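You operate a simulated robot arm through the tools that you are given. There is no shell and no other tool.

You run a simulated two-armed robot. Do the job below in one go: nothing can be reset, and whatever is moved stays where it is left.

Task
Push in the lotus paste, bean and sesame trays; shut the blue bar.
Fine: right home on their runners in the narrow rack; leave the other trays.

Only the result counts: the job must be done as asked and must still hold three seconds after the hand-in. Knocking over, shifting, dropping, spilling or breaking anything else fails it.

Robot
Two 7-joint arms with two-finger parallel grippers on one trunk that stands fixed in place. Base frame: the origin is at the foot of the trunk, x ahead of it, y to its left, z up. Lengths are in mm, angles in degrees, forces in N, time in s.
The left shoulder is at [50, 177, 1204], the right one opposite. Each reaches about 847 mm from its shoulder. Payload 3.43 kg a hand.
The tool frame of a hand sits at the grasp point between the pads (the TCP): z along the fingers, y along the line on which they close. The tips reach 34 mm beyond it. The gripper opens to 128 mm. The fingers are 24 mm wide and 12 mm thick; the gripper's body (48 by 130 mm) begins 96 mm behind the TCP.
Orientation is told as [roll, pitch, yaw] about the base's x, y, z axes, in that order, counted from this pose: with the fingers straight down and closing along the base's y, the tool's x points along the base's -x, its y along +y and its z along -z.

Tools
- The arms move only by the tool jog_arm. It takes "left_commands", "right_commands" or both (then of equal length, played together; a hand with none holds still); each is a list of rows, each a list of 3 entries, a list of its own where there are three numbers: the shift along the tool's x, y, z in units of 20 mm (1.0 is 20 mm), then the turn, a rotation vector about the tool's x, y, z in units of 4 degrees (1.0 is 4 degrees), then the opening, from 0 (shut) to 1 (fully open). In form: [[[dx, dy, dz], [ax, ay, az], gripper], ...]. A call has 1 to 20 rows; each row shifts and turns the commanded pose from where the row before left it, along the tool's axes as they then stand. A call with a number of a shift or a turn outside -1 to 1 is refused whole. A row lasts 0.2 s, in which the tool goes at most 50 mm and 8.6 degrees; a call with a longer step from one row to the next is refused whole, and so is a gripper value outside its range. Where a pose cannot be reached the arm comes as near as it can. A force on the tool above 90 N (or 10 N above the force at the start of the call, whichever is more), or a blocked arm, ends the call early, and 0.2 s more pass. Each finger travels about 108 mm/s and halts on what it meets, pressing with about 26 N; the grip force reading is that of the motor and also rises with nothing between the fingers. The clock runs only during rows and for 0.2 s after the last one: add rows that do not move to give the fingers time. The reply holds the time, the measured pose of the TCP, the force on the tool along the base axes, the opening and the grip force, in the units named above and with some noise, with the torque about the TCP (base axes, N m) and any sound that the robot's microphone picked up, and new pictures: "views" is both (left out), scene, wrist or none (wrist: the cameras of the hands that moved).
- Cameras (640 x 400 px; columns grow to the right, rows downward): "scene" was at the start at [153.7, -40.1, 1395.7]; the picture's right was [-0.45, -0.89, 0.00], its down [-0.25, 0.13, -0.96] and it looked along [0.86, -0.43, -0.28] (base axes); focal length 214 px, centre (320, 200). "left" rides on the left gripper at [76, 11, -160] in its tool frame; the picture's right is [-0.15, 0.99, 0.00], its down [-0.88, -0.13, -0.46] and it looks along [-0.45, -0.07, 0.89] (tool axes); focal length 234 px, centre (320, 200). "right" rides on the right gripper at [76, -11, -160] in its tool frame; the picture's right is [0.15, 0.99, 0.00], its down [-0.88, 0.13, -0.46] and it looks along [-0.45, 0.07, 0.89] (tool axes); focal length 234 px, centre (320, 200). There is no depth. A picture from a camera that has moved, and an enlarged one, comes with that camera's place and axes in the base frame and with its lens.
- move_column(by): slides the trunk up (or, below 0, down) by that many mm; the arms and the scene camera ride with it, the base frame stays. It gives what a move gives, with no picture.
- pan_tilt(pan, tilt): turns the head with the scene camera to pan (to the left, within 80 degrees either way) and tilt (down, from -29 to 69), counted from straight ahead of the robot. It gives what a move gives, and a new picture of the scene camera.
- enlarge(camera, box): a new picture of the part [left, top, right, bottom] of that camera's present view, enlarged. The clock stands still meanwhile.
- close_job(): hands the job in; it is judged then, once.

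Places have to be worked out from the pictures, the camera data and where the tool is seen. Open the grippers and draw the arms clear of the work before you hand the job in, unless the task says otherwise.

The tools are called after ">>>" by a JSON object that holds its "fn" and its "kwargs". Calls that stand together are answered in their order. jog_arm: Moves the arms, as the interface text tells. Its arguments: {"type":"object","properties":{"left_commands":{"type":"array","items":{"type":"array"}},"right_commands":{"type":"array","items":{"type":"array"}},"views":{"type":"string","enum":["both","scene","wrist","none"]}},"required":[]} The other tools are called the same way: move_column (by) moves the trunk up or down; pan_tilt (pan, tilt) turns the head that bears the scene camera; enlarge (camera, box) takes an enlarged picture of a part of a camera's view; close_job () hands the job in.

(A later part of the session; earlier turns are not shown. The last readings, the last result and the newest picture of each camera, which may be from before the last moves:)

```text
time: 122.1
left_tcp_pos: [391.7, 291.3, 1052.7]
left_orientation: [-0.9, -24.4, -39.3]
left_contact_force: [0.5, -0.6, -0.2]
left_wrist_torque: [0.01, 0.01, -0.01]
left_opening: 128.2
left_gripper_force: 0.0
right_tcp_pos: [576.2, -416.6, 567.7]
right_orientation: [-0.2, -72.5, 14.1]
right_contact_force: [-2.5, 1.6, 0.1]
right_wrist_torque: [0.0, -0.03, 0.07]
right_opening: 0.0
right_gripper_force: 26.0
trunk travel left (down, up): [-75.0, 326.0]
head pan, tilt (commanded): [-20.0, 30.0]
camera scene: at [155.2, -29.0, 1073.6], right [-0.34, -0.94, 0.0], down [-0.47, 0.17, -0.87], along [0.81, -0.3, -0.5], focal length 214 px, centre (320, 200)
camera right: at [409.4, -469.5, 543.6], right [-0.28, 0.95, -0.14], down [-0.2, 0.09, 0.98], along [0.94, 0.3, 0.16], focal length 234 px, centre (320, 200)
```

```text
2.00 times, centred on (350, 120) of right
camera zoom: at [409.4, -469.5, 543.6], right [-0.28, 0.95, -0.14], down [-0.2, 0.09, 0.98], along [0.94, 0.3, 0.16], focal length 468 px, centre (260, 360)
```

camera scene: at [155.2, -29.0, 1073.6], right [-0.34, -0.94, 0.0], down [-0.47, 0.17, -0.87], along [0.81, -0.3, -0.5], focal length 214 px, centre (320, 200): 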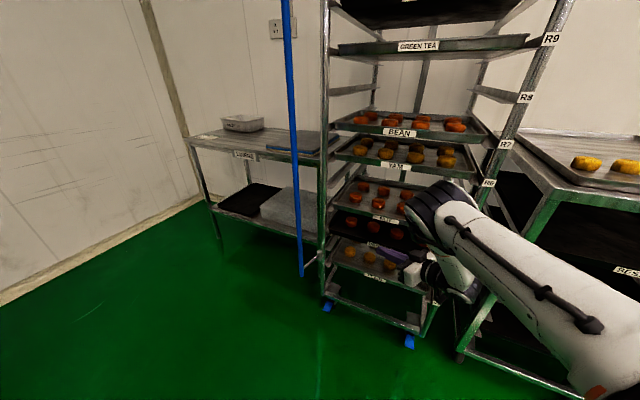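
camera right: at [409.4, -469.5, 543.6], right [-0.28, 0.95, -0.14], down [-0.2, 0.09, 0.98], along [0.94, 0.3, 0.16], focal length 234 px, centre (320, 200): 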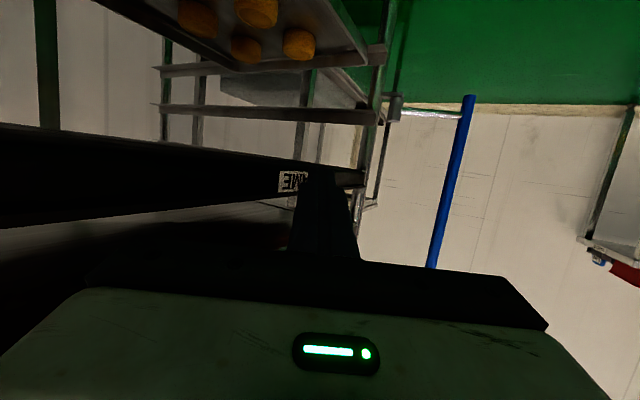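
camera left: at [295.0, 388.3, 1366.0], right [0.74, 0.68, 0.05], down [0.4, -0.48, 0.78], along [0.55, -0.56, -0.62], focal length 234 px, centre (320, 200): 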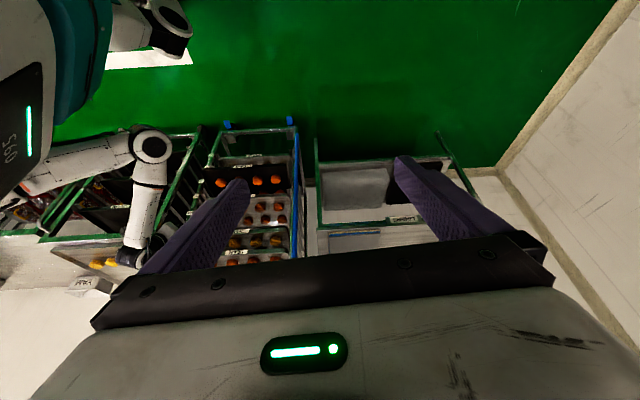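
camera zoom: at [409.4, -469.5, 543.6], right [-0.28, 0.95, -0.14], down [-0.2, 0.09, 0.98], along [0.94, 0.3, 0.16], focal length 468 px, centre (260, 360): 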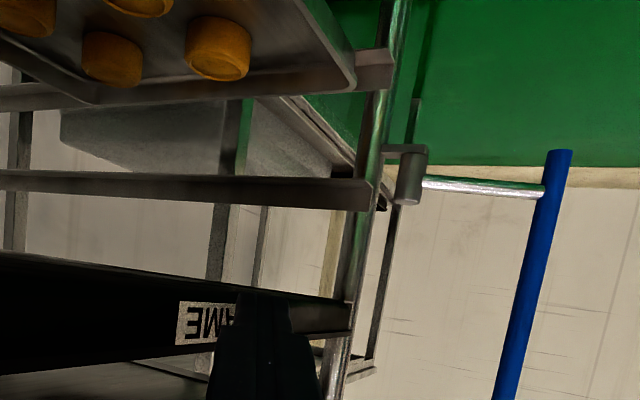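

Sesame reads u≈743, nut 765 and plain 775 (home ≈770). I push 24 mm more and recheck.

>>> {"fn": "jog_arm", "kwargs": {"right_commands": [[[-0.08, -0.423, 0.254], [0, 0, 0], 0], [[-0.08, -0.423, 0.254], [0, 0, 0], 0], [[-0.032, -0.17, 0.1], [0, 0, 0], 0], [[0, 0, 0], [0, 0, 0], 0]], "views": "none"}}

>>> {"fn": "enlarge", "kwargs": {"camera": "scene", "box": [310, 160, 450, 300]}}

>>> {"fn": "enlarge", "kwargs": {"camera": "scene", "box": [320, 200, 380, 260]}}

```text
time: 123.1
left_tcp_pos: [391.0, 291.9, 1053.9]
left_orientation: [-1.0, -24.4, -39.3]
left_contact_force: [-1.0, -1.0, -0.3]
left_wrist_torque: [-0.01, -0.01, -0.02]
left_opening: 128.1
left_gripper_force: 0.1
right_tcp_pos: [594.8, -433.8, 567.9]
right_orientation: [-0.2, -72.5, 14.2]
right_contact_force: [-3.1, 2.3, 1.7]
right_wrist_torque: [-0.02, -0.04, 0.06]
right_opening: 0.0
right_gripper_force: 25.5
trunk travel left (down, up): [-75.0, 326.0]
head pan, tilt (commanded): [-20.0, 30.0]
```

```text
2.86 times, centred on (380, 230) of scene
camera zoom: at [155.1, -28.9, 1073.6], right [-0.34, -0.94, 0.0], down [-0.47, 0.17, -0.87], along [0.81, -0.3, -0.5], focal length 613 px, centre (149, 114)
```

zoom: 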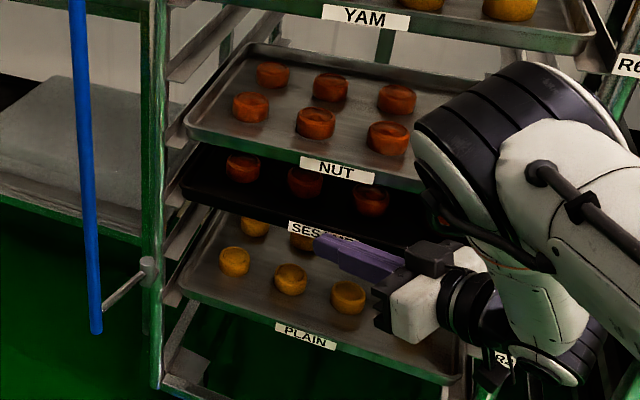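

```text
6.67 times, centred on (350, 230) of scene
camera zoom: at [155.1, -28.9, 1073.6], right [-0.34, -0.94, 0.0], down [-0.47, 0.17, -0.87], along [0.81, -0.3, -0.5], focal length 1430 px, centre (120, 0)
```

zoom: 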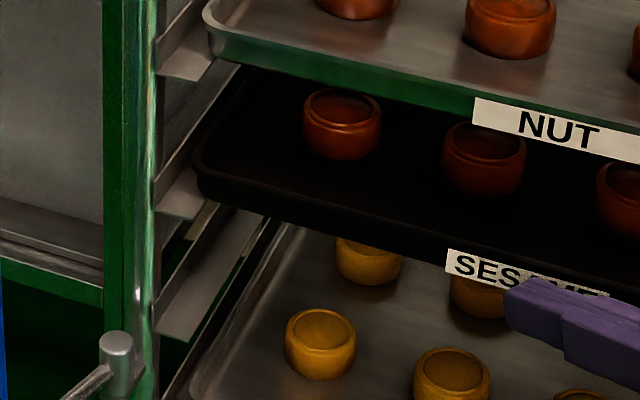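

Sesame now reads 762-768 against nut 774 / plain 770. I take the wrist view for a closer comparison of the left corners.

>>> {"fn": "jog_arm", "kwargs": {"right_commands": [[[0, 0, 0], [0, 0, 0], 0]], "views": "wrist"}}

>>> {"fn": "enlarge", "kwargs": {"camera": "right", "box": [300, 20, 440, 220]}}

```text
time: 123.5
left_tcp_pos: [390.9, 292.1, 1053.1]
left_orientation: [-1.0, -24.4, -39.3]
left_contact_force: [1.1, -0.6, 0.8]
left_wrist_torque: [0.01, 0.04, 0.02]
left_opening: 128.0
left_gripper_force: 0.1
right_tcp_pos: [593.9, -432.5, 568.1]
right_orientation: [-0.2, -72.5, 14.1]
right_contact_force: [-1.4, 1.9, 0.4]
right_wrist_torque: [-0.01, -0.03, 0.09]
right_opening: 0.0
right_gripper_force: 26.0
trunk travel left (down, up): [-75.0, 326.0]
head pan, tilt (commanded): [-20.0, 30.0]
camera right: at [426.9, -486.3, 543.8], right [-0.28, 0.95, -0.14], down [-0.2, 0.09, 0.98], along [0.94, 0.3, 0.16], focal length 234 px, centre (320, 200)
```

right: 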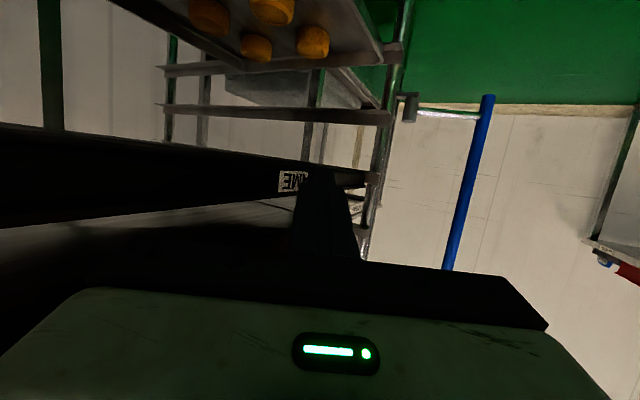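

```text
2.00 times, centred on (370, 120) of right
camera zoom: at [426.9, -486.3, 543.8], right [-0.28, 0.95, -0.14], down [-0.2, 0.09, 0.98], along [0.94, 0.3, 0.16], focal length 468 px, centre (220, 360)
```

zoom: 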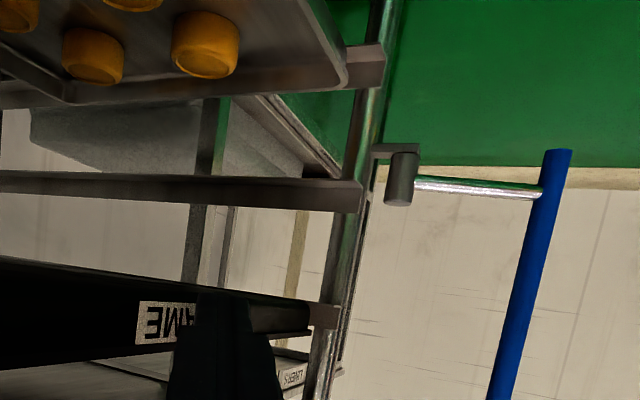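

Side by side here: plain at u≈770.6, sesame at ≈764.4. I nudge sesame 6 mm more.

>>> {"fn": "jog_arm", "kwargs": {"right_commands": [[[-0.055, -0.29, 0.174], [0, 0, 0], 0], [[0, 0, 0], [0, 0, 0], 0]], "views": "wrist"}}

>>> {"fn": "enlarge", "kwargs": {"camera": "right", "box": [300, 20, 440, 220]}}

>>> {"fn": "enlarge", "kwargs": {"camera": "scene", "box": [320, 200, 380, 260]}}

```text
time: 124.1
left_tcp_pos: [392.1, 292.3, 1051.4]
left_orientation: [-0.9, -24.4, -39.2]
left_contact_force: [0.1, -0.3, -0.5]
left_wrist_torque: [0.02, 0.0, -0.01]
left_opening: 127.8
left_gripper_force: 0.1
right_tcp_pos: [598.8, -438.3, 566.4]
right_orientation: [-0.2, -72.4, 14.0]
right_contact_force: [-3.1, 2.3, 2.4]
right_wrist_torque: [0.01, -0.06, 0.03]
right_opening: 0.0
right_gripper_force: 27.0
trunk travel left (down, up): [-75.0, 326.0]
head pan, tilt (commanded): [-20.0, 30.0]
camera right: at [431.8, -490.4, 543.1], right [-0.28, 0.95, -0.14], down [-0.2, 0.09, 0.98], along [0.94, 0.3, 0.16], focal length 234 px, centre (320, 200)
```

right: 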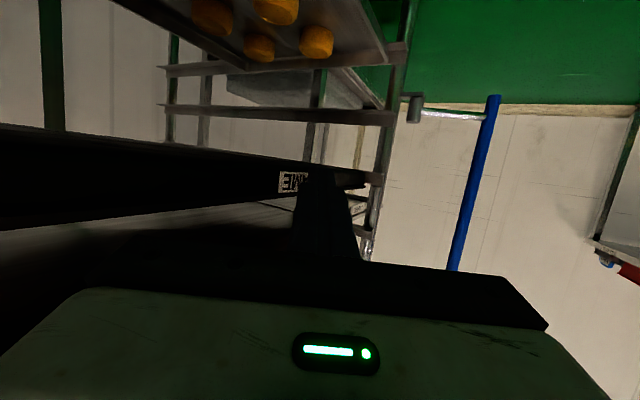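

```text
2.00 times, centred on (370, 120) of right
camera zoom: at [431.8, -490.4, 543.1], right [-0.28, 0.95, -0.14], down [-0.2, 0.09, 0.98], along [0.94, 0.3, 0.16], focal length 468 px, centre (220, 360)
```

zoom: 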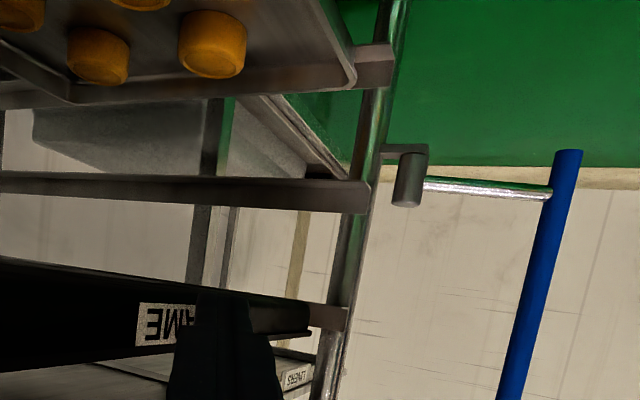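

```text
6.67 times, centred on (350, 230) of scene
camera zoom: at [155.0, -28.9, 1073.6], right [-0.34, -0.94, 0.0], down [-0.47, 0.17, -0.87], along [0.81, -0.3, -0.5], focal length 1430 px, centre (120, 0)
```

zoom: 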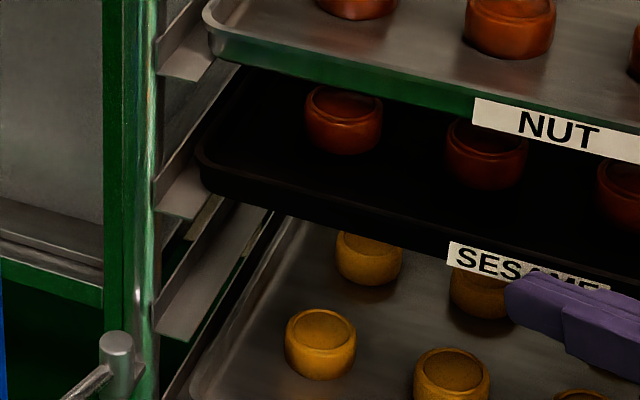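

Sesame (≈770.7) is level with plain (≈771): home. I back the hand out of the rack along the push line.

>>> {"fn": "jog_arm", "kwargs": {"right_commands": [[[0.12, 0.635, -0.381], [0, 0, 0], 0], [[0.12, 0.635, -0.381], [0, 0, 0], 0], [[0.12, 0.635, -0.381], [0, 0, 0], 0], [[0.12, 0.635, -0.381], [0, 0, 0], 0], [[0.12, 0.635, -0.381], [0, 0, 0], 0], [[0.12, 0.635, -0.381], [0, 0, 0], 0], [[0, 0, 0], [0, 0, 0], 0]], "views": "both"}}

>>> {"fn": "enlarge", "kwargs": {"camera": "scene", "box": [310, 160, 450, 300]}}

```text
time: 125.7
left_tcp_pos: [392.2, 292.9, 1052.6]
left_orientation: [-0.9, -24.4, -39.3]
left_contact_force: [-0.6, -0.6, 0.8]
left_wrist_torque: [0.01, 0.0, 0.01]
left_opening: 128.2
left_gripper_force: 0.0
right_tcp_pos: [533.9, -373.9, 569.0]
right_orientation: [-0.2, -72.4, 14.2]
right_contact_force: [-0.4, 0.3, -0.1]
right_wrist_torque: [-0.01, 0.02, 0.02]
right_opening: 0.0
right_gripper_force: 26.4
trunk travel left (down, up): [-75.0, 326.0]
head pan, tilt (commanded): [-20.0, 30.0]
camera scene: at [155.3, -29.0, 1073.5], right [-0.34, -0.94, 0.0], down [-0.47, 0.17, -0.87], along [0.81, -0.3, -0.5], focal length 214 px, centre (320, 200)
camera right: at [366.7, -428.3, 543.8], right [-0.28, 0.95, -0.14], down [-0.2, 0.09, 0.98], along [0.94, 0.3, 0.16], focal length 234 px, centre (320, 200)
```

scene: 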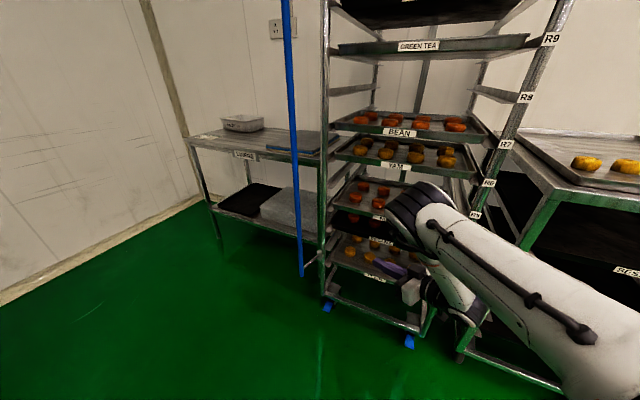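
right: 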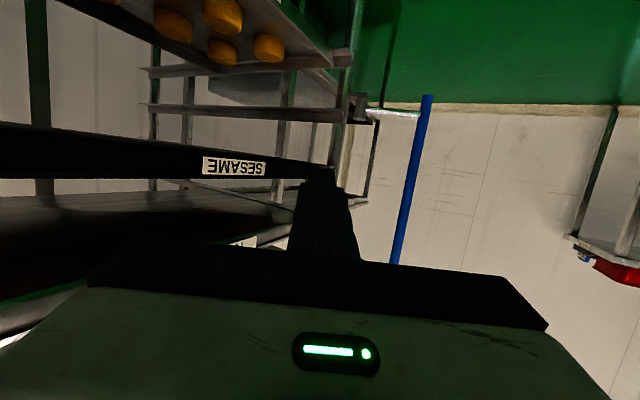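

```text
2.86 times, centred on (380, 230) of scene
camera zoom: at [155.3, -29.0, 1073.5], right [-0.34, -0.94, 0.0], down [-0.47, 0.17, -0.87], along [0.81, -0.3, -0.5], focal length 613 px, centre (149, 114)
```

zoom: 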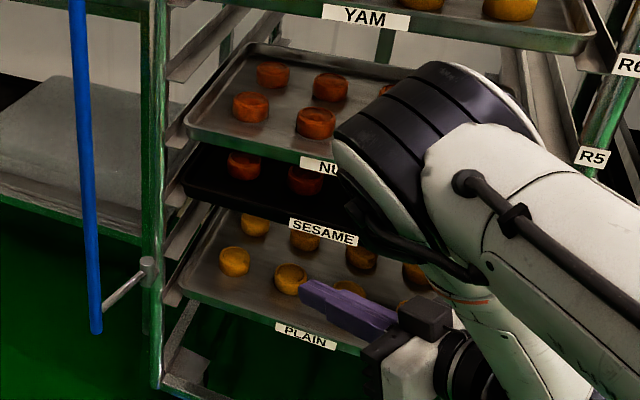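

All of yam, nut, sesame and plain line up. Now lotus has to come back about 35 mm. I raise the trunk 275 mm first, with the hand clear in front of the trays.

>>> {"fn": "move_column", "kwargs": {"by": 275}}

>>> {"fn": "jog_arm", "kwargs": {"right_commands": [[[-0.953, 0, -0.304], [0, 0, 0], 0], [[-0.953, 0, -0.304], [0, 0, 0], 0], [[-0.953, 0, -0.304], [0, 0, 0], 0], [[-0.953, 0, -0.304], [0, 0, 0], 0], [[-0.953, 0, -0.304], [0, 0, 0], 0], [[-0.953, 0, -0.304], [0, 0, 0], 0], [[-0.953, 0, -0.304], [0, 0, 0], 0], [[-0.953, 0, -0.304], [0, 0, 0], 0], [[-0.953, 0, -0.304], [0, 0, 0], 0], [[-0.953, 0, -0.304], [0, 0, 0], 0], [[0, 0, 0], [0, 0, 0], 0]], "views": "both"}}

```text
time: 128.5
left_tcp_pos: [390.8, 291.9, 1327.1]
left_orientation: [-0.9, -24.4, -39.3]
left_contact_force: [-0.2, 0.3, 0.1]
left_wrist_torque: [0.01, 0.0, 0.01]
left_opening: 128.1
left_gripper_force: 0.0
right_tcp_pos: [533.6, -375.2, 843.2]
right_orientation: [-0.2, -72.5, 14.2]
right_contact_force: [-0.4, -0.3, 0.1]
right_wrist_torque: [-0.01, -0.04, 0.03]
right_opening: 0.1
right_gripper_force: 26.5
trunk travel left (down, up): [-350.0, 51.0]
head pan, tilt (commanded): [-20.0, 30.0]
```

```text
time: 130.9
left_tcp_pos: [391.0, 292.6, 1327.8]
left_orientation: [-0.9, -24.4, -39.3]
left_contact_force: [-0.1, -1.4, 0.0]
left_wrist_torque: [0.04, 0.01, 0.0]
left_opening: 127.8
left_gripper_force: 0.0
right_tcp_pos: [532.1, -374.2, 1042.7]
right_orientation: [0.0, -72.4, 14.1]
right_contact_force: [-1.2, 0.1, -0.7]
right_wrist_torque: [-0.02, 0.0, 0.03]
right_opening: 0.1
right_gripper_force: 26.7
trunk travel left (down, up): [-350.0, 51.0]
head pan, tilt (commanded): [-20.0, 30.0]
camera scene: at [155.4, -29.2, 1348.5], right [-0.34, -0.94, 0.0], down [-0.47, 0.17, -0.87], along [0.81, -0.3, -0.5], focal length 214 px, centre (320, 200)
camera right: at [365.5, -427.5, 1019.5], right [-0.28, 0.95, -0.14], down [-0.2, 0.09, 0.98], along [0.94, 0.3, 0.16], focal length 234 px, centre (320, 200)
```

scene: 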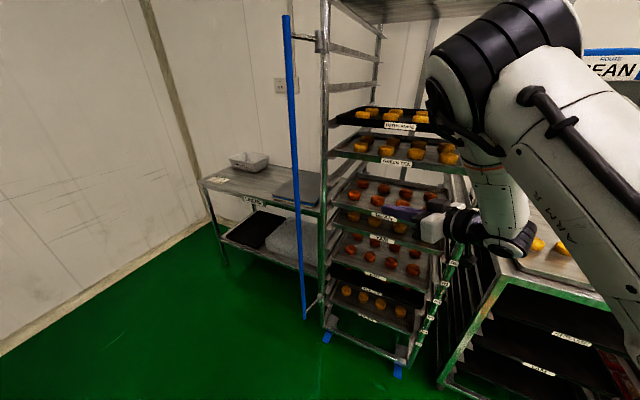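
right: 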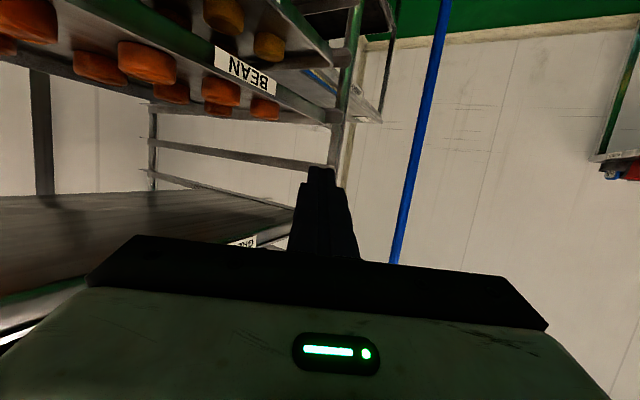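

Tracking is accurate in this posture. I raise the hand another 240 mm to above the lotus rim level, still in front of the rack.

>>> {"fn": "jog_arm", "kwargs": {"right_commands": [[[-0.953, 0, -0.304], [0, 0, 0], 0], [[-0.953, 0, -0.304], [0, 0, 0], 0], [[-0.953, 0, -0.304], [0, 0, 0], 0], [[-0.953, 0, -0.304], [0, 0, 0], 0], [[-0.953, 0, -0.304], [0, 0, 0], 0], [[-0.953, 0, -0.304], [0, 0, 0], 0], [[-0.953, 0, -0.304], [0, 0, 0], 0], [[-0.953, 0, -0.304], [0, 0, 0], 0], [[-0.953, 0, -0.304], [0, 0, 0], 0], [[-0.953, 0, -0.304], [0, 0, 0], 0], [[-0.953, 0, -0.304], [0, 0, 0], 0], [[-0.953, 0, -0.304], [0, 0, 0], 0], [[0, 0, 0], [0, 0, 0], 0]], "views": "both"}}

```text
time: 133.7
left_tcp_pos: [391.1, 291.3, 1327.7]
left_orientation: [-0.9, -24.5, -39.2]
left_contact_force: [1.6, -0.3, 0.1]
left_wrist_torque: [0.02, 0.01, 0.01]
left_opening: 128.0
left_gripper_force: 0.0
right_tcp_pos: [532.6, -377.2, 1285.0]
right_orientation: [1.2, -72.7, 12.6]
right_contact_force: [-0.2, 1.1, -0.7]
right_wrist_torque: [0.02, -0.03, -0.01]
right_opening: 0.1
right_gripper_force: 25.5
trunk travel left (down, up): [-350.0, 51.0]
head pan, tilt (commanded): [-20.0, 30.0]
camera scene: at [155.4, -29.1, 1348.5], right [-0.34, -0.94, 0.0], down [-0.47, 0.17, -0.87], along [0.81, -0.3, -0.5], focal length 214 px, centre (320, 200)
camera right: at [364.8, -430.1, 1260.2], right [-0.28, 0.95, -0.13], down [-0.2, 0.08, 0.98], along [0.94, 0.3, 0.17], focal length 234 px, centre (320, 200)
```

scene: 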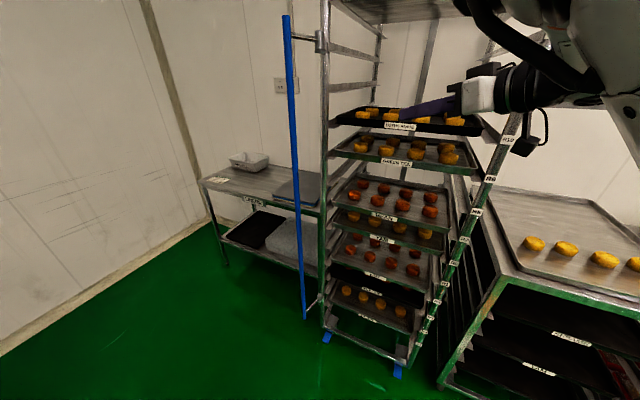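
right: 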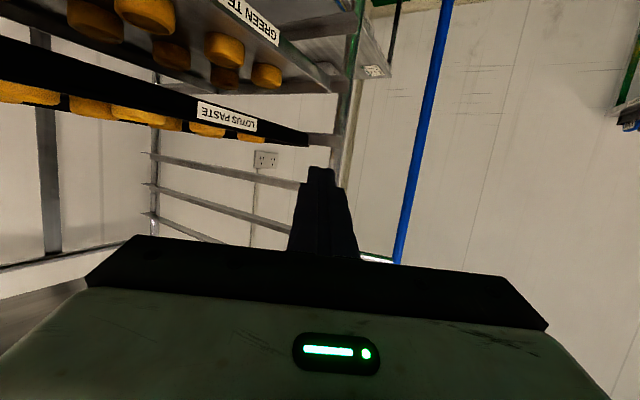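

Now a good clear view. My plan for lotus: tilt the fingers to about 50°, reach over the rim between two buns, dip ~13 mm behind the front wall, and draw the tray back ~35 mm. First I raise the trunk 45 mm and tilt the hand, well in front of the rack.

>>> {"fn": "move_column", "kwargs": {"by": 45}}

>>> {"fn": "jog_arm", "kwargs": {"right_commands": [[[0, 0, 0], [0, 1, 0], 0], [[0, 0, 0], [0, 1, 0], 0], [[0, 0, 0], [0, 1, 0], 0], [[0, 0, 0], [0, 1, 0], 0], [[0, 0, 0], [0, 1, 0], 0], [[0, 0, 0], [0, 0.6, 0], 0], [[0, 0, 0], [0, 0, 0], 0]], "views": "both"}}

>>> {"fn": "enlarge", "kwargs": {"camera": "scene", "box": [310, 70, 550, 230]}}

```text
time: 134.6
left_tcp_pos: [392.0, 293.1, 1372.4]
left_orientation: [-0.9, -24.3, -39.3]
left_contact_force: [0.4, -0.8, 0.4]
left_wrist_torque: [0.0, 0.0, 0.03]
left_opening: 128.0
left_gripper_force: 0.2
right_tcp_pos: [532.8, -378.2, 1327.9]
right_orientation: [1.2, -72.5, 12.5]
right_contact_force: [0.2, -0.3, -0.6]
right_wrist_torque: [0.02, -0.04, 0.02]
right_opening: 0.0
right_gripper_force: 26.4
trunk travel left (down, up): [-395.0, 6.0]
head pan, tilt (commanded): [-20.0, 30.0]
```

```text
time: 136.2
left_tcp_pos: [392.7, 291.4, 1372.5]
left_orientation: [-0.8, -24.5, -39.2]
left_contact_force: [0.1, -0.6, 0.8]
left_wrist_torque: [-0.01, -0.02, 0.0]
left_opening: 128.2
left_gripper_force: 0.1
right_tcp_pos: [525.5, -392.9, 1336.3]
right_orientation: [2.9, -51.8, 10.0]
right_contact_force: [-0.4, 0.4, 0.3]
right_wrist_torque: [-0.04, -0.02, -0.01]
right_opening: 0.2
right_gripper_force: 25.2
trunk travel left (down, up): [-395.0, 6.0]
head pan, tilt (commanded): [-20.0, 30.0]
camera scene: at [155.2, -29.0, 1393.5], right [-0.34, -0.94, 0.0], down [-0.47, 0.17, -0.87], along [0.81, -0.3, -0.5], focal length 214 px, centre (320, 200)
camera right: at [360.2, -441.9, 1374.6], right [-0.3, 0.95, -0.08], down [0.16, 0.14, 0.98], along [0.94, 0.28, -0.19], focal length 234 px, centre (320, 200)
```

scene: 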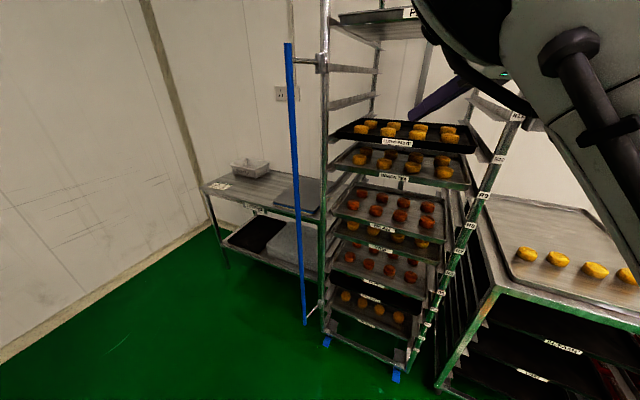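
right: 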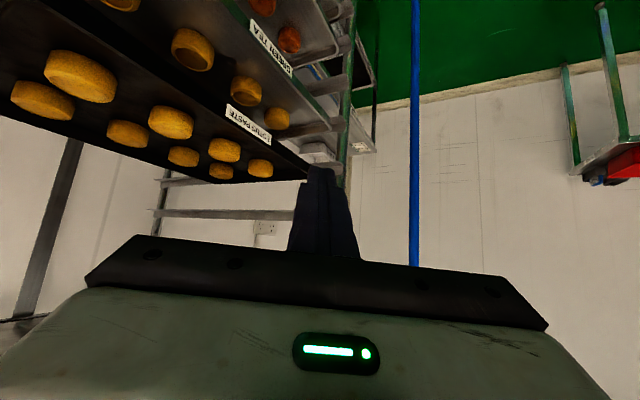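

```text
2.50 times, centred on (430, 150) of scene
camera zoom: at [155.2, -29.0, 1393.5], right [-0.34, -0.94, 0.0], down [-0.47, 0.17, -0.87], along [0.81, -0.3, -0.5], focal length 536 px, centre (45, 325)
```

zoom: 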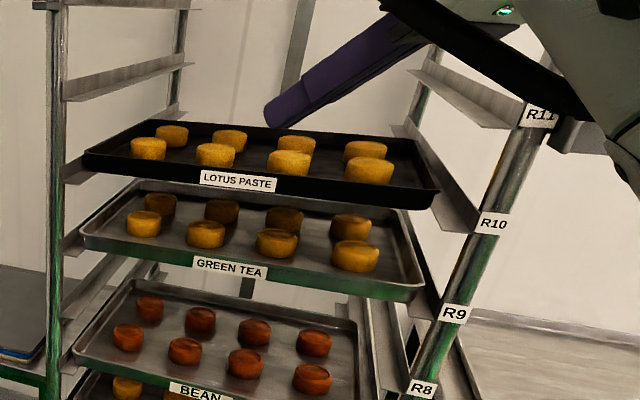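

Clear view: lotus sits about 35 mm deeper than green tea. With this heading my wrist would pass too near the right post, so I first step back and left, then test turning the heading rightward in small steps.

>>> {"fn": "jog_arm", "kwargs": {"right_commands": [[[0.02, 0.9, 0.014], [0, 0, 0], 0], [[0.02, 0.9, 0.014], [0, 0, 0], 0], [[0.02, 0.9, 0.014], [0, 0, 0], 0], [[0.02, 0.9, 0.014], [0, 0, 0], 0], [[0, 0, 0], [0.786, -0.031, 0.618], 0], [[0, 0, 0], [0.786, -0.031, 0.618], 0], [[0, 0, 0], [0, 0, 0], 0]], "views": "none"}}

```text
time: 137.8
left_tcp_pos: [392.1, 292.4, 1371.7]
left_orientation: [-0.9, -24.3, -39.3]
left_contact_force: [-0.5, -1.0, -0.5]
left_wrist_torque: [-0.02, 0.02, -0.01]
left_opening: 127.7
left_gripper_force: 0.1
right_tcp_pos: [520.4, -313.5, 1327.8]
right_orientation: [0.7, -50.4, 5.3]
right_contact_force: [0.6, 0.3, -0.4]
right_wrist_torque: [-0.01, 0.0, -0.03]
right_opening: 0.0
right_gripper_force: 26.3
right hand out of reach, approached as far as the arm can: row 6
trunk travel left (down, up): [-395.0, 6.0]
head pan, tilt (commanded): [-20.0, 30.0]
```

The heading limit is about +6 here, so I'll use heading +5 and a steeper tilt of ~43°, which keeps the wrist 30+ mm off the post. I move to just in front of and above the lotus tray's centre.

>>> {"fn": "jog_arm", "kwargs": {"right_commands": [[[0, 0, 0], [0, 1, 0], 0], [[0, 0, 0], [0, 0.8, 0], 0], [[-0.219, -0.7, 0.408], [0, 0, 0], 0], [[-0.219, -0.7, 0.408], [0, 0, 0], 0], [[-0.219, -0.7, 0.408], [0, 0, 0], 0], [[-0.219, -0.7, 0.408], [0, 0, 0], 0], [[-0.219, -0.7, 0.408], [0, 0, 0], 0], [[-0.219, -0.7, 0.408], [0, 0, 0], 0], [[-0.219, -0.7, 0.408], [0, 0, 0], 0], [[0, 0, 0], [0, 0, 0], 0]], "views": "both"}}

```text
time: 139.9
left_tcp_pos: [390.8, 292.4, 1372.3]
left_orientation: [-0.8, -24.5, -39.3]
left_contact_force: [0.9, -0.1, -0.8]
left_wrist_torque: [-0.01, -0.02, -0.01]
left_opening: 127.8
left_gripper_force: 0.0
right_tcp_pos: [593.0, -401.0, 1306.0]
right_orientation: [-0.5, -43.1, 6.3]
right_contact_force: [-0.6, 0.7, -0.8]
right_wrist_torque: [-0.01, 0.01, -0.02]
right_opening: 0.0
right_gripper_force: 26.1
trunk travel left (down, up): [-395.0, 6.0]
head pan, tilt (commanded): [-20.0, 30.0]
camera scene: at [155.0, -28.8, 1393.6], right [-0.34, -0.94, 0.0], down [-0.47, 0.17, -0.87], along [0.81, -0.3, -0.5], focal length 214 px, centre (320, 200)
camera right: at [429.9, -429.2, 1371.1], right [-0.21, 0.97, -0.11], down [0.31, 0.17, 0.93], along [0.93, 0.16, -0.34], focal length 234 px, centre (320, 200)
```

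scene: 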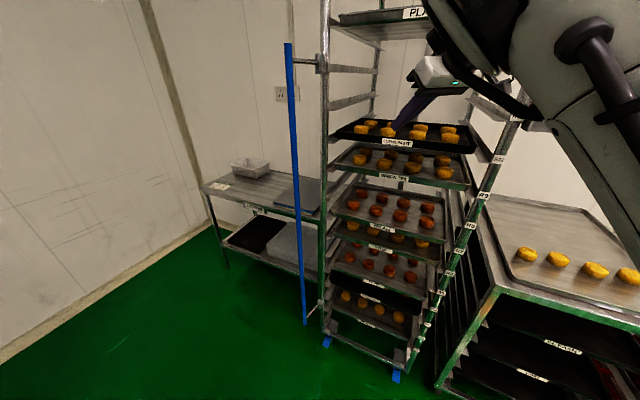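
right: 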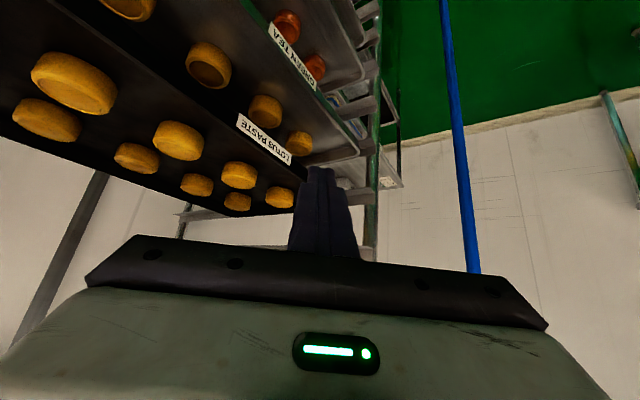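

At u≈706, centred and 33 mm above the rim. I now move the fingertips over the rim, to just behind the front wall between the middle buns, staying ~20 mm above it.

>>> {"fn": "jog_arm", "kwargs": {"right_commands": [[[-0.252, -0.571, 0.344], [0, 0, 0], 0], [[-0.252, -0.571, 0.344], [0, 0, 0], 0], [[-0.252, -0.571, 0.344], [0, 0, 0], 0], [[-0.252, -0.571, 0.344], [0, 0, 0], 0], [[-0.252, -0.571, 0.344], [0, 0, 0], 0], [[-0.252, -0.571, 0.344], [0, 0, 0], 0], [[-0.252, -0.571, 0.344], [0, 0, 0], 0], [[0, 0, 0], [0, 0, 0], 0]], "views": "both"}}

>>> {"fn": "enlarge", "kwargs": {"camera": "scene", "box": [330, 90, 490, 200]}}

>>> {"fn": "enlarge", "kwargs": {"camera": "right", "box": [180, 60, 440, 260]}}

```text
time: 141.8
left_tcp_pos: [390.8, 292.9, 1372.1]
left_orientation: [-0.9, -24.4, -39.3]
left_contact_force: [-0.6, 0.3, -0.5]
left_wrist_torque: [0.01, 0.01, 0.0]
left_opening: 128.0
left_gripper_force: 0.1
right_tcp_pos: [658.5, -474.4, 1295.4]
right_orientation: [-0.4, -43.1, 6.3]
right_contact_force: [0.8, 0.0, 0.8]
right_wrist_torque: [-0.02, -0.01, 0.02]
right_opening: 0.0
right_gripper_force: 25.9
trunk travel left (down, up): [-395.0, 6.0]
head pan, tilt (commanded): [-20.0, 30.0]
camera scene: at [155.1, -28.8, 1393.5], right [-0.34, -0.94, 0.0], down [-0.47, 0.17, -0.87], along [0.81, -0.3, -0.5], focal length 214 px, centre (320, 200)
camera right: at [495.7, -501.9, 1359.7], right [-0.21, 0.97, -0.11], down [0.32, 0.17, 0.93], along [0.93, 0.16, -0.34], focal length 234 px, centre (320, 200)
```

scene: 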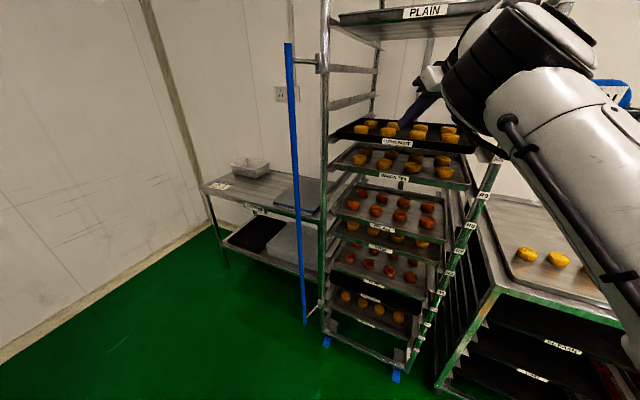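
right: 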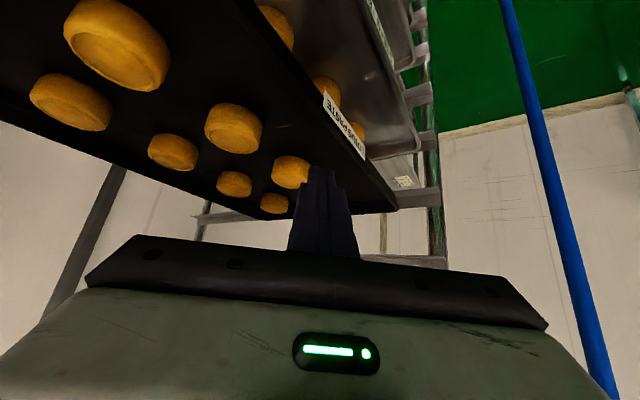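

```text
3.64 times, centred on (410, 145) of scene
camera zoom: at [155.1, -28.8, 1393.5], right [-0.34, -0.94, 0.0], down [-0.47, 0.17, -0.87], along [0.81, -0.3, -0.5], focal length 780 px, centre (-7, 400)
```

zoom: 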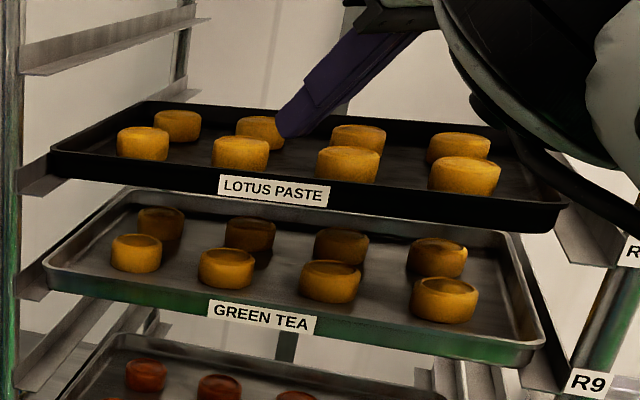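

```text
2.00 times, centred on (310, 160) of right
camera zoom: at [495.7, -501.9, 1359.7], right [-0.21, 0.97, -0.11], down [0.32, 0.17, 0.93], along [0.93, 0.16, -0.34], focal length 468 px, centre (340, 280)
```

zoom: 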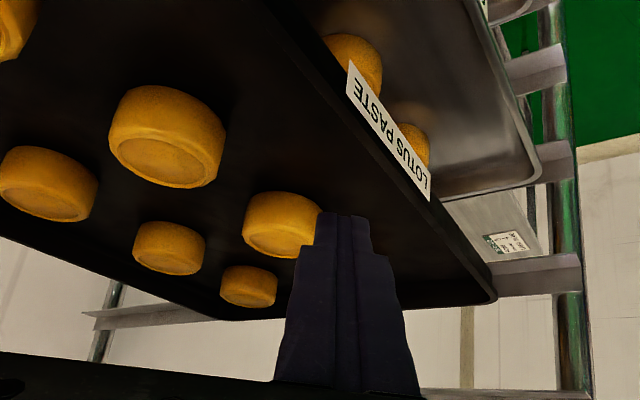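

The tip is right over the front wall now, centred between buns 2 and 3. I go 16 mm further in, then dip in small steps watching the force.

>>> {"fn": "jog_arm", "kwargs": {"right_commands": [[[-0.187, -0.305, 0.178], [0, 0, 0], 0], [[-0.187, -0.305, 0.178], [0, 0, 0], 0], [[0, 0, 0], [0, 0, 0], 0]], "views": "none"}}

>>> {"fn": "enlarge", "kwargs": {"camera": "scene", "box": [330, 90, 490, 200]}}

```text
time: 142.6
left_tcp_pos: [390.6, 291.4, 1372.7]
left_orientation: [-0.8, -24.4, -39.3]
left_contact_force: [0.4, 0.6, 0.1]
left_wrist_torque: [-0.03, 0.02, -0.01]
left_opening: 128.1
left_gripper_force: 0.0
right_tcp_pos: [670.4, -485.2, 1294.8]
right_orientation: [-0.4, -43.1, 6.3]
right_contact_force: [-0.1, -0.5, -0.8]
right_wrist_torque: [0.01, 0.0, -0.02]
right_opening: 0.3
right_gripper_force: 25.9
trunk travel left (down, up): [-395.0, 6.0]
head pan, tilt (commanded): [-20.0, 30.0]
```

```text
3.64 times, centred on (410, 145) of scene
camera zoom: at [155.2, -28.9, 1393.5], right [-0.34, -0.94, 0.0], down [-0.47, 0.17, -0.87], along [0.81, -0.3, -0.5], focal length 780 px, centre (-7, 400)
```

zoom: 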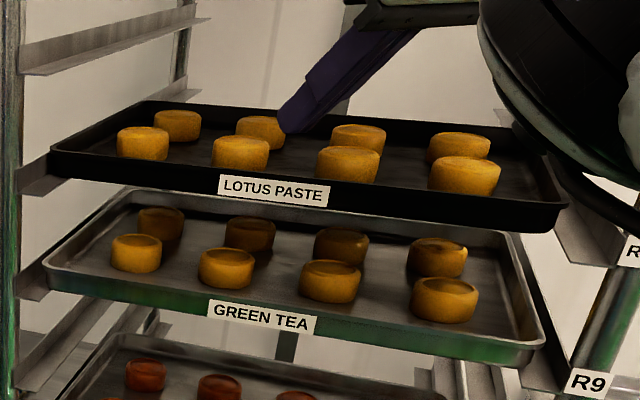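

Position is right. I dip down 24 mm first and check forces and the picture.

>>> {"fn": "jog_arm", "kwargs": {"right_commands": [[[0.41, 0.004, 0.438], [0, 0, 0], 0], [[0.41, 0.004, 0.438], [0, 0, 0], 0], [[0, 0, 0], [0, 0, 0], 0]], "views": "wrist"}}

>>> {"fn": "enlarge", "kwargs": {"camera": "scene", "box": [330, 90, 490, 200]}}

>>> {"fn": "enlarge", "kwargs": {"camera": "right", "box": [180, 60, 440, 260]}}

```text
time: 143.3
left_tcp_pos: [390.8, 292.2, 1373.0]
left_orientation: [-0.8, -24.4, -39.3]
left_contact_force: [-0.4, -0.5, -0.1]
left_wrist_torque: [-0.01, 0.03, -0.02]
left_opening: 127.9
left_gripper_force: 0.1
right_tcp_pos: [671.2, -485.2, 1271.3]
right_orientation: [-0.4, -43.3, 6.4]
right_contact_force: [-0.9, 0.1, -0.1]
right_wrist_torque: [-0.01, 0.01, 0.01]
right_opening: 0.1
right_gripper_force: 25.9
trunk travel left (down, up): [-395.0, 6.0]
head pan, tilt (commanded): [-20.0, 30.0]
camera right: at [508.5, -513.3, 1336.4], right [-0.21, 0.97, -0.1], down [0.31, 0.17, 0.93], along [0.93, 0.16, -0.34], focal length 234 px, centre (320, 200)
```

right: 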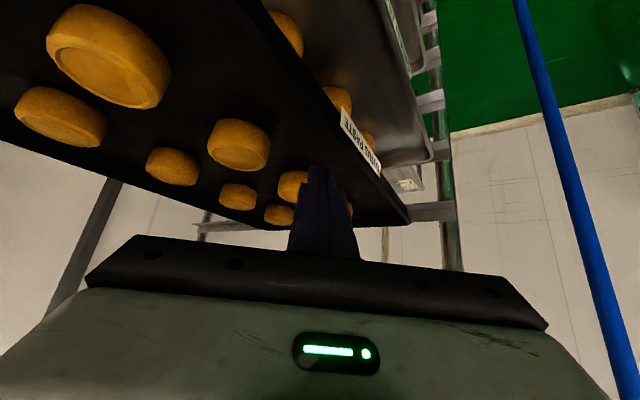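

```text
3.64 times, centred on (410, 145) of scene
camera zoom: at [155.2, -29.0, 1393.5], right [-0.34, -0.94, 0.0], down [-0.47, 0.17, -0.87], along [0.81, -0.3, -0.5], focal length 780 px, centre (-7, 400)
```

zoom: 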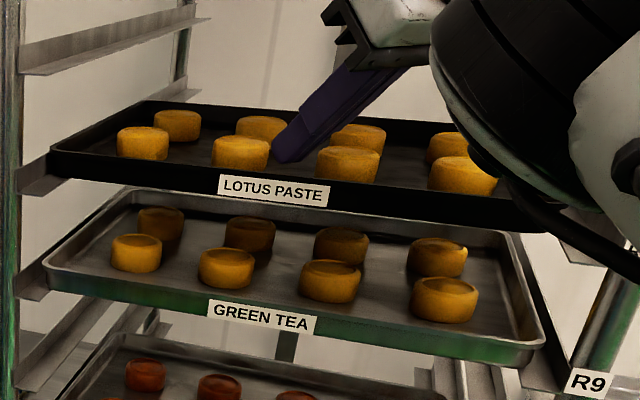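

```text
2.00 times, centred on (310, 160) of right
camera zoom: at [508.5, -513.3, 1336.4], right [-0.21, 0.97, -0.1], down [0.31, 0.17, 0.93], along [0.93, 0.16, -0.34], focal length 468 px, centre (340, 280)
```

zoom: 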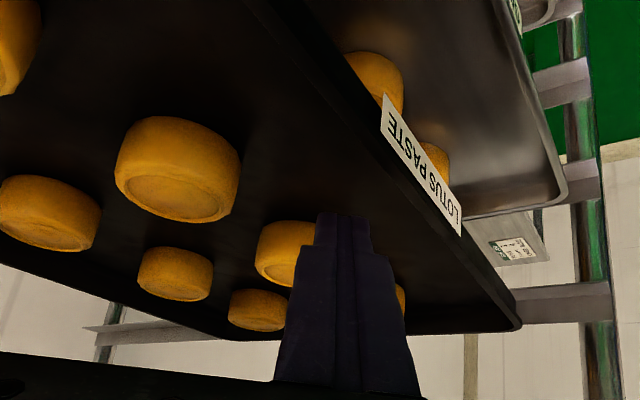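

The tip hangs just inside, between the two middle buns, at about rim height. I dip another 12 mm.

>>> {"fn": "jog_arm", "kwargs": {"right_commands": [[[0.21, 0.002, 0.219], [0, 0, 0], 0], [[0.21, 0.002, 0.219], [0, 0, 0], 0], [[0, 0, 0], [0, 0, 0], 0]], "views": "none"}}

>>> {"fn": "enlarge", "kwargs": {"camera": "scene", "box": [330, 90, 490, 200]}}

```text
time: 144.2
left_tcp_pos: [392.2, 290.4, 1372.7]
left_orientation: [-0.9, -24.4, -39.3]
left_contact_force: [-0.7, 0.2, 0.4]
left_wrist_torque: [0.01, -0.01, 0.0]
left_opening: 128.0
left_gripper_force: 0.0
right_tcp_pos: [671.4, -485.3, 1259.4]
right_orientation: [-0.3, -43.1, 6.3]
right_contact_force: [0.4, 0.1, -0.3]
right_wrist_torque: [0.0, 0.01, -0.04]
right_opening: 0.0
right_gripper_force: 26.3
trunk travel left (down, up): [-395.0, 6.0]
head pan, tilt (commanded): [-20.0, 30.0]
```

```text
3.64 times, centred on (410, 145) of scene
camera zoom: at [155.3, -29.1, 1393.5], right [-0.34, -0.94, 0.0], down [-0.47, 0.17, -0.87], along [0.81, -0.3, -0.5], focal length 780 px, centre (-7, 400)
```

zoom: 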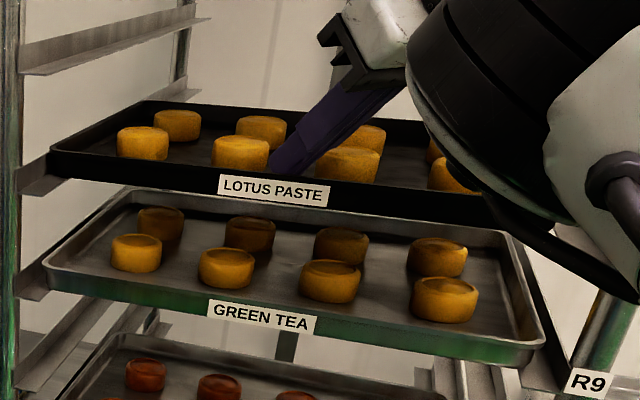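

The tip is hooked behind the wall with no contact yet. I now draw it straight back, 20 mm first.

>>> {"fn": "jog_arm", "kwargs": {"right_commands": [[[0.117, 0.191, -0.111], [0, 0, 0], 0], [[0.117, 0.191, -0.111], [0, 0, 0], 0], [[0.117, 0.191, -0.111], [0, 0, 0], 0], [[0.117, 0.191, -0.111], [0, 0, 0], 0], [[0, 0, 0], [0, 0, 0], 0]], "views": "wrist"}}

>>> {"fn": "enlarge", "kwargs": {"camera": "scene", "box": [330, 90, 490, 200]}}

```text
time: 145.3
left_tcp_pos: [390.3, 291.8, 1373.0]
left_orientation: [-0.8, -24.4, -39.3]
left_contact_force: [-0.6, -0.7, -0.5]
left_wrist_torque: [-0.02, 0.04, -0.01]
left_opening: 127.8
left_gripper_force: 0.2
right_tcp_pos: [655.4, -471.6, 1260.5]
right_orientation: [-0.5, -43.3, 6.4]
right_contact_force: [1.1, -2.3, 5.0]
right_wrist_torque: [0.03, -0.04, -0.04]
right_opening: 0.1
right_gripper_force: 26.2
trunk travel left (down, up): [-395.0, 6.0]
head pan, tilt (commanded): [-20.0, 30.0]
camera right: at [493.5, -499.8, 1325.1], right [-0.21, 0.97, -0.11], down [0.31, 0.17, 0.93], along [0.93, 0.16, -0.34], focal length 234 px, centre (320, 200)
```

right: 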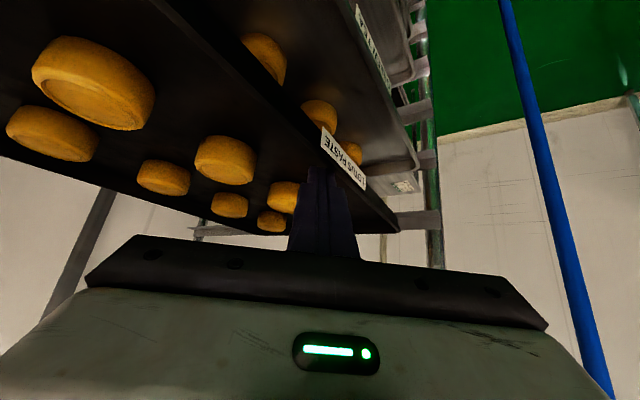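

```text
3.64 times, centred on (410, 145) of scene
camera zoom: at [155.0, -29.2, 1393.6], right [-0.34, -0.94, 0.0], down [-0.47, 0.17, -0.87], along [0.81, -0.3, -0.5], focal length 780 px, centre (-7, 400)
```

zoom: 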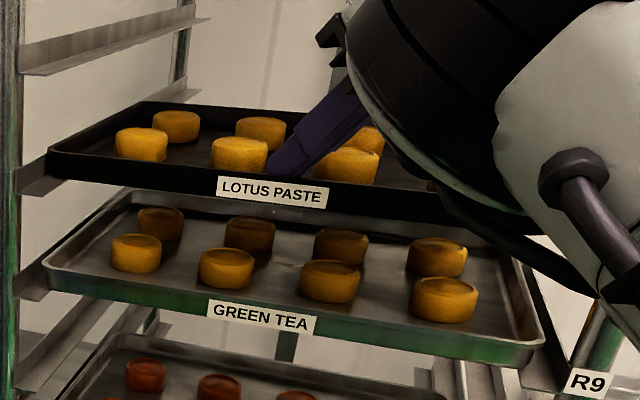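

Hooked: about 2.4 N of drag and lotus has begun to move. I draw back 25 mm more, then measure.

>>> {"fn": "jog_arm", "kwargs": {"right_commands": [[[0.117, 0.191, -0.111], [0, 0, 0], 0], [[0.117, 0.191, -0.111], [0, 0, 0], 0], [[0.117, 0.191, -0.111], [0, 0, 0], 0], [[0.117, 0.191, -0.111], [0, 0, 0], 0], [[0.117, 0.191, -0.111], [0, 0, 0], 0], [[0, 0, 0], [0, 0, 0], 0]], "views": "wrist"}}

>>> {"fn": "enlarge", "kwargs": {"camera": "scene", "box": [330, 90, 490, 200]}}

>>> {"fn": "enlarge", "kwargs": {"camera": "right", "box": [300, 0, 460, 240]}}

```text
time: 146.8
left_tcp_pos: [392.2, 291.6, 1371.7]
left_orientation: [-0.9, -24.3, -39.3]
left_contact_force: [-0.2, -0.4, 0.0]
left_wrist_torque: [0.01, 0.01, -0.01]
left_opening: 128.2
left_gripper_force: 0.1
right_tcp_pos: [639.6, -455.1, 1260.1]
right_orientation: [-0.4, -43.2, 6.3]
right_contact_force: [5.0, -4.2, 9.7]
right_wrist_torque: [-0.01, -0.11, -0.03]
right_opening: 0.0
right_gripper_force: 25.9
trunk travel left (down, up): [-395.0, 6.0]
head pan, tilt (commanded): [-20.0, 30.0]
camera right: at [475.6, -483.0, 1325.0], right [-0.21, 0.97, -0.11], down [0.31, 0.17, 0.93], along [0.93, 0.16, -0.34], focal length 234 px, centre (320, 200)
```

right: 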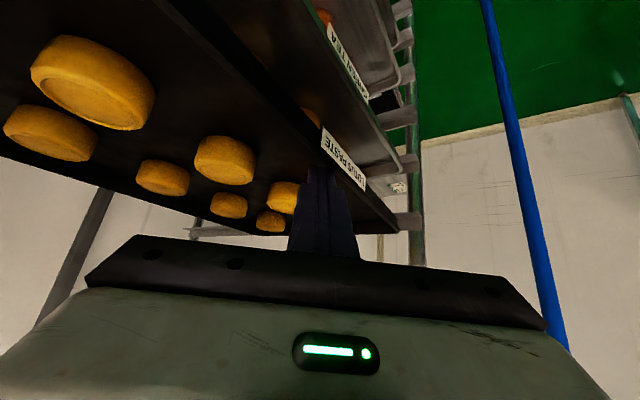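

```text
3.64 times, centred on (410, 145) of scene
camera zoom: at [155.1, -29.1, 1393.5], right [-0.34, -0.94, 0.0], down [-0.47, 0.17, -0.87], along [0.81, -0.3, -0.5], focal length 780 px, centre (-7, 400)
```

zoom: 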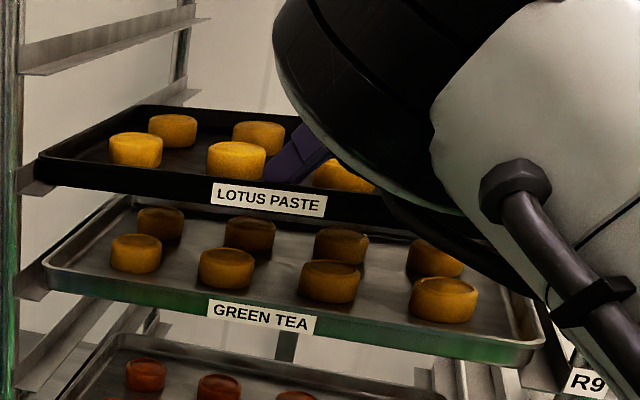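

```text
1.67 times, centred on (380, 120) of right
camera zoom: at [475.6, -483.0, 1325.0], right [-0.21, 0.97, -0.11], down [0.31, 0.17, 0.93], along [0.93, 0.16, -0.34], focal length 390 px, centre (220, 333)
```

zoom: 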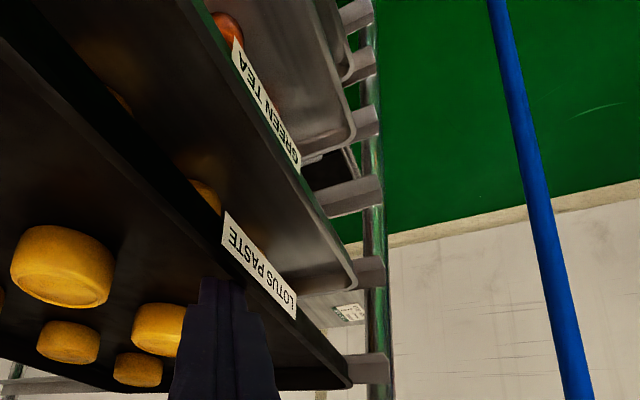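

Lotus is now at about u≈777-779 against green tea at 770. I draw it back about 7 mm more.

>>> {"fn": "jog_arm", "kwargs": {"right_commands": [[[0.164, 0.267, -0.155], [0, 0, 0], 0], [[0, 0, 0], [0, 0, 0], 0]], "views": "wrist"}}

>>> {"fn": "enlarge", "kwargs": {"camera": "right", "box": [300, 0, 460, 240]}}

>>> {"fn": "enlarge", "kwargs": {"camera": "scene", "box": [330, 90, 490, 200]}}

```text
time: 147.3
left_tcp_pos: [391.7, 292.5, 1372.0]
left_orientation: [-1.0, -24.4, -39.3]
left_contact_force: [0.5, 0.1, 0.3]
left_wrist_torque: [0.0, 0.0, -0.01]
left_opening: 127.9
left_gripper_force: 0.0
right_tcp_pos: [633.4, -449.4, 1259.0]
right_orientation: [-0.4, -43.1, 6.3]
right_contact_force: [3.4, -2.0, 7.5]
right_wrist_torque: [0.03, -0.06, -0.02]
right_opening: 0.0
right_gripper_force: 25.9
trunk travel left (down, up): [-395.0, 6.0]
head pan, tilt (commanded): [-20.0, 30.0]
camera right: at [470.6, -477.7, 1325.0], right [-0.21, 0.97, -0.1], down [0.32, 0.17, 0.93], along [0.93, 0.16, -0.34], focal length 234 px, centre (320, 200)
```

right: 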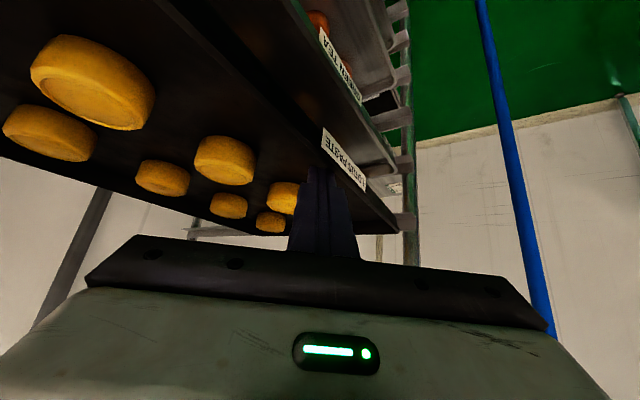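

```text
1.67 times, centred on (380, 120) of right
camera zoom: at [470.6, -477.7, 1325.0], right [-0.21, 0.97, -0.1], down [0.32, 0.17, 0.93], along [0.93, 0.16, -0.34], focal length 390 px, centre (220, 333)
```

zoom: 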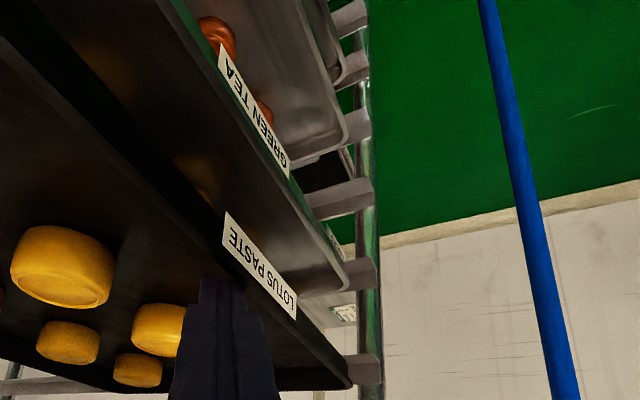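

```text
3.64 times, centred on (410, 145) of scene
camera zoom: at [154.8, -29.0, 1393.6], right [-0.34, -0.94, 0.0], down [-0.47, 0.17, -0.87], along [0.81, -0.3, -0.5], focal length 780 px, centre (-7, 400)
```

zoom: 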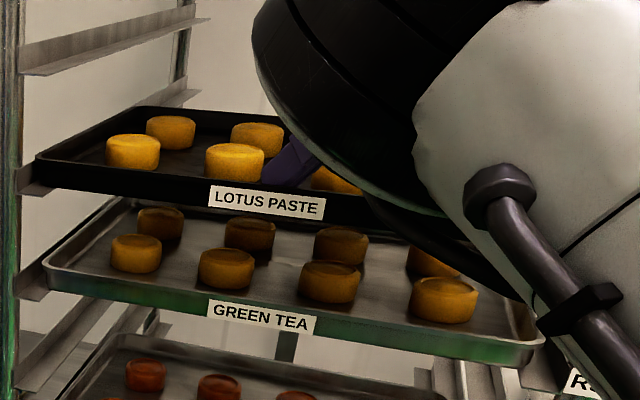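

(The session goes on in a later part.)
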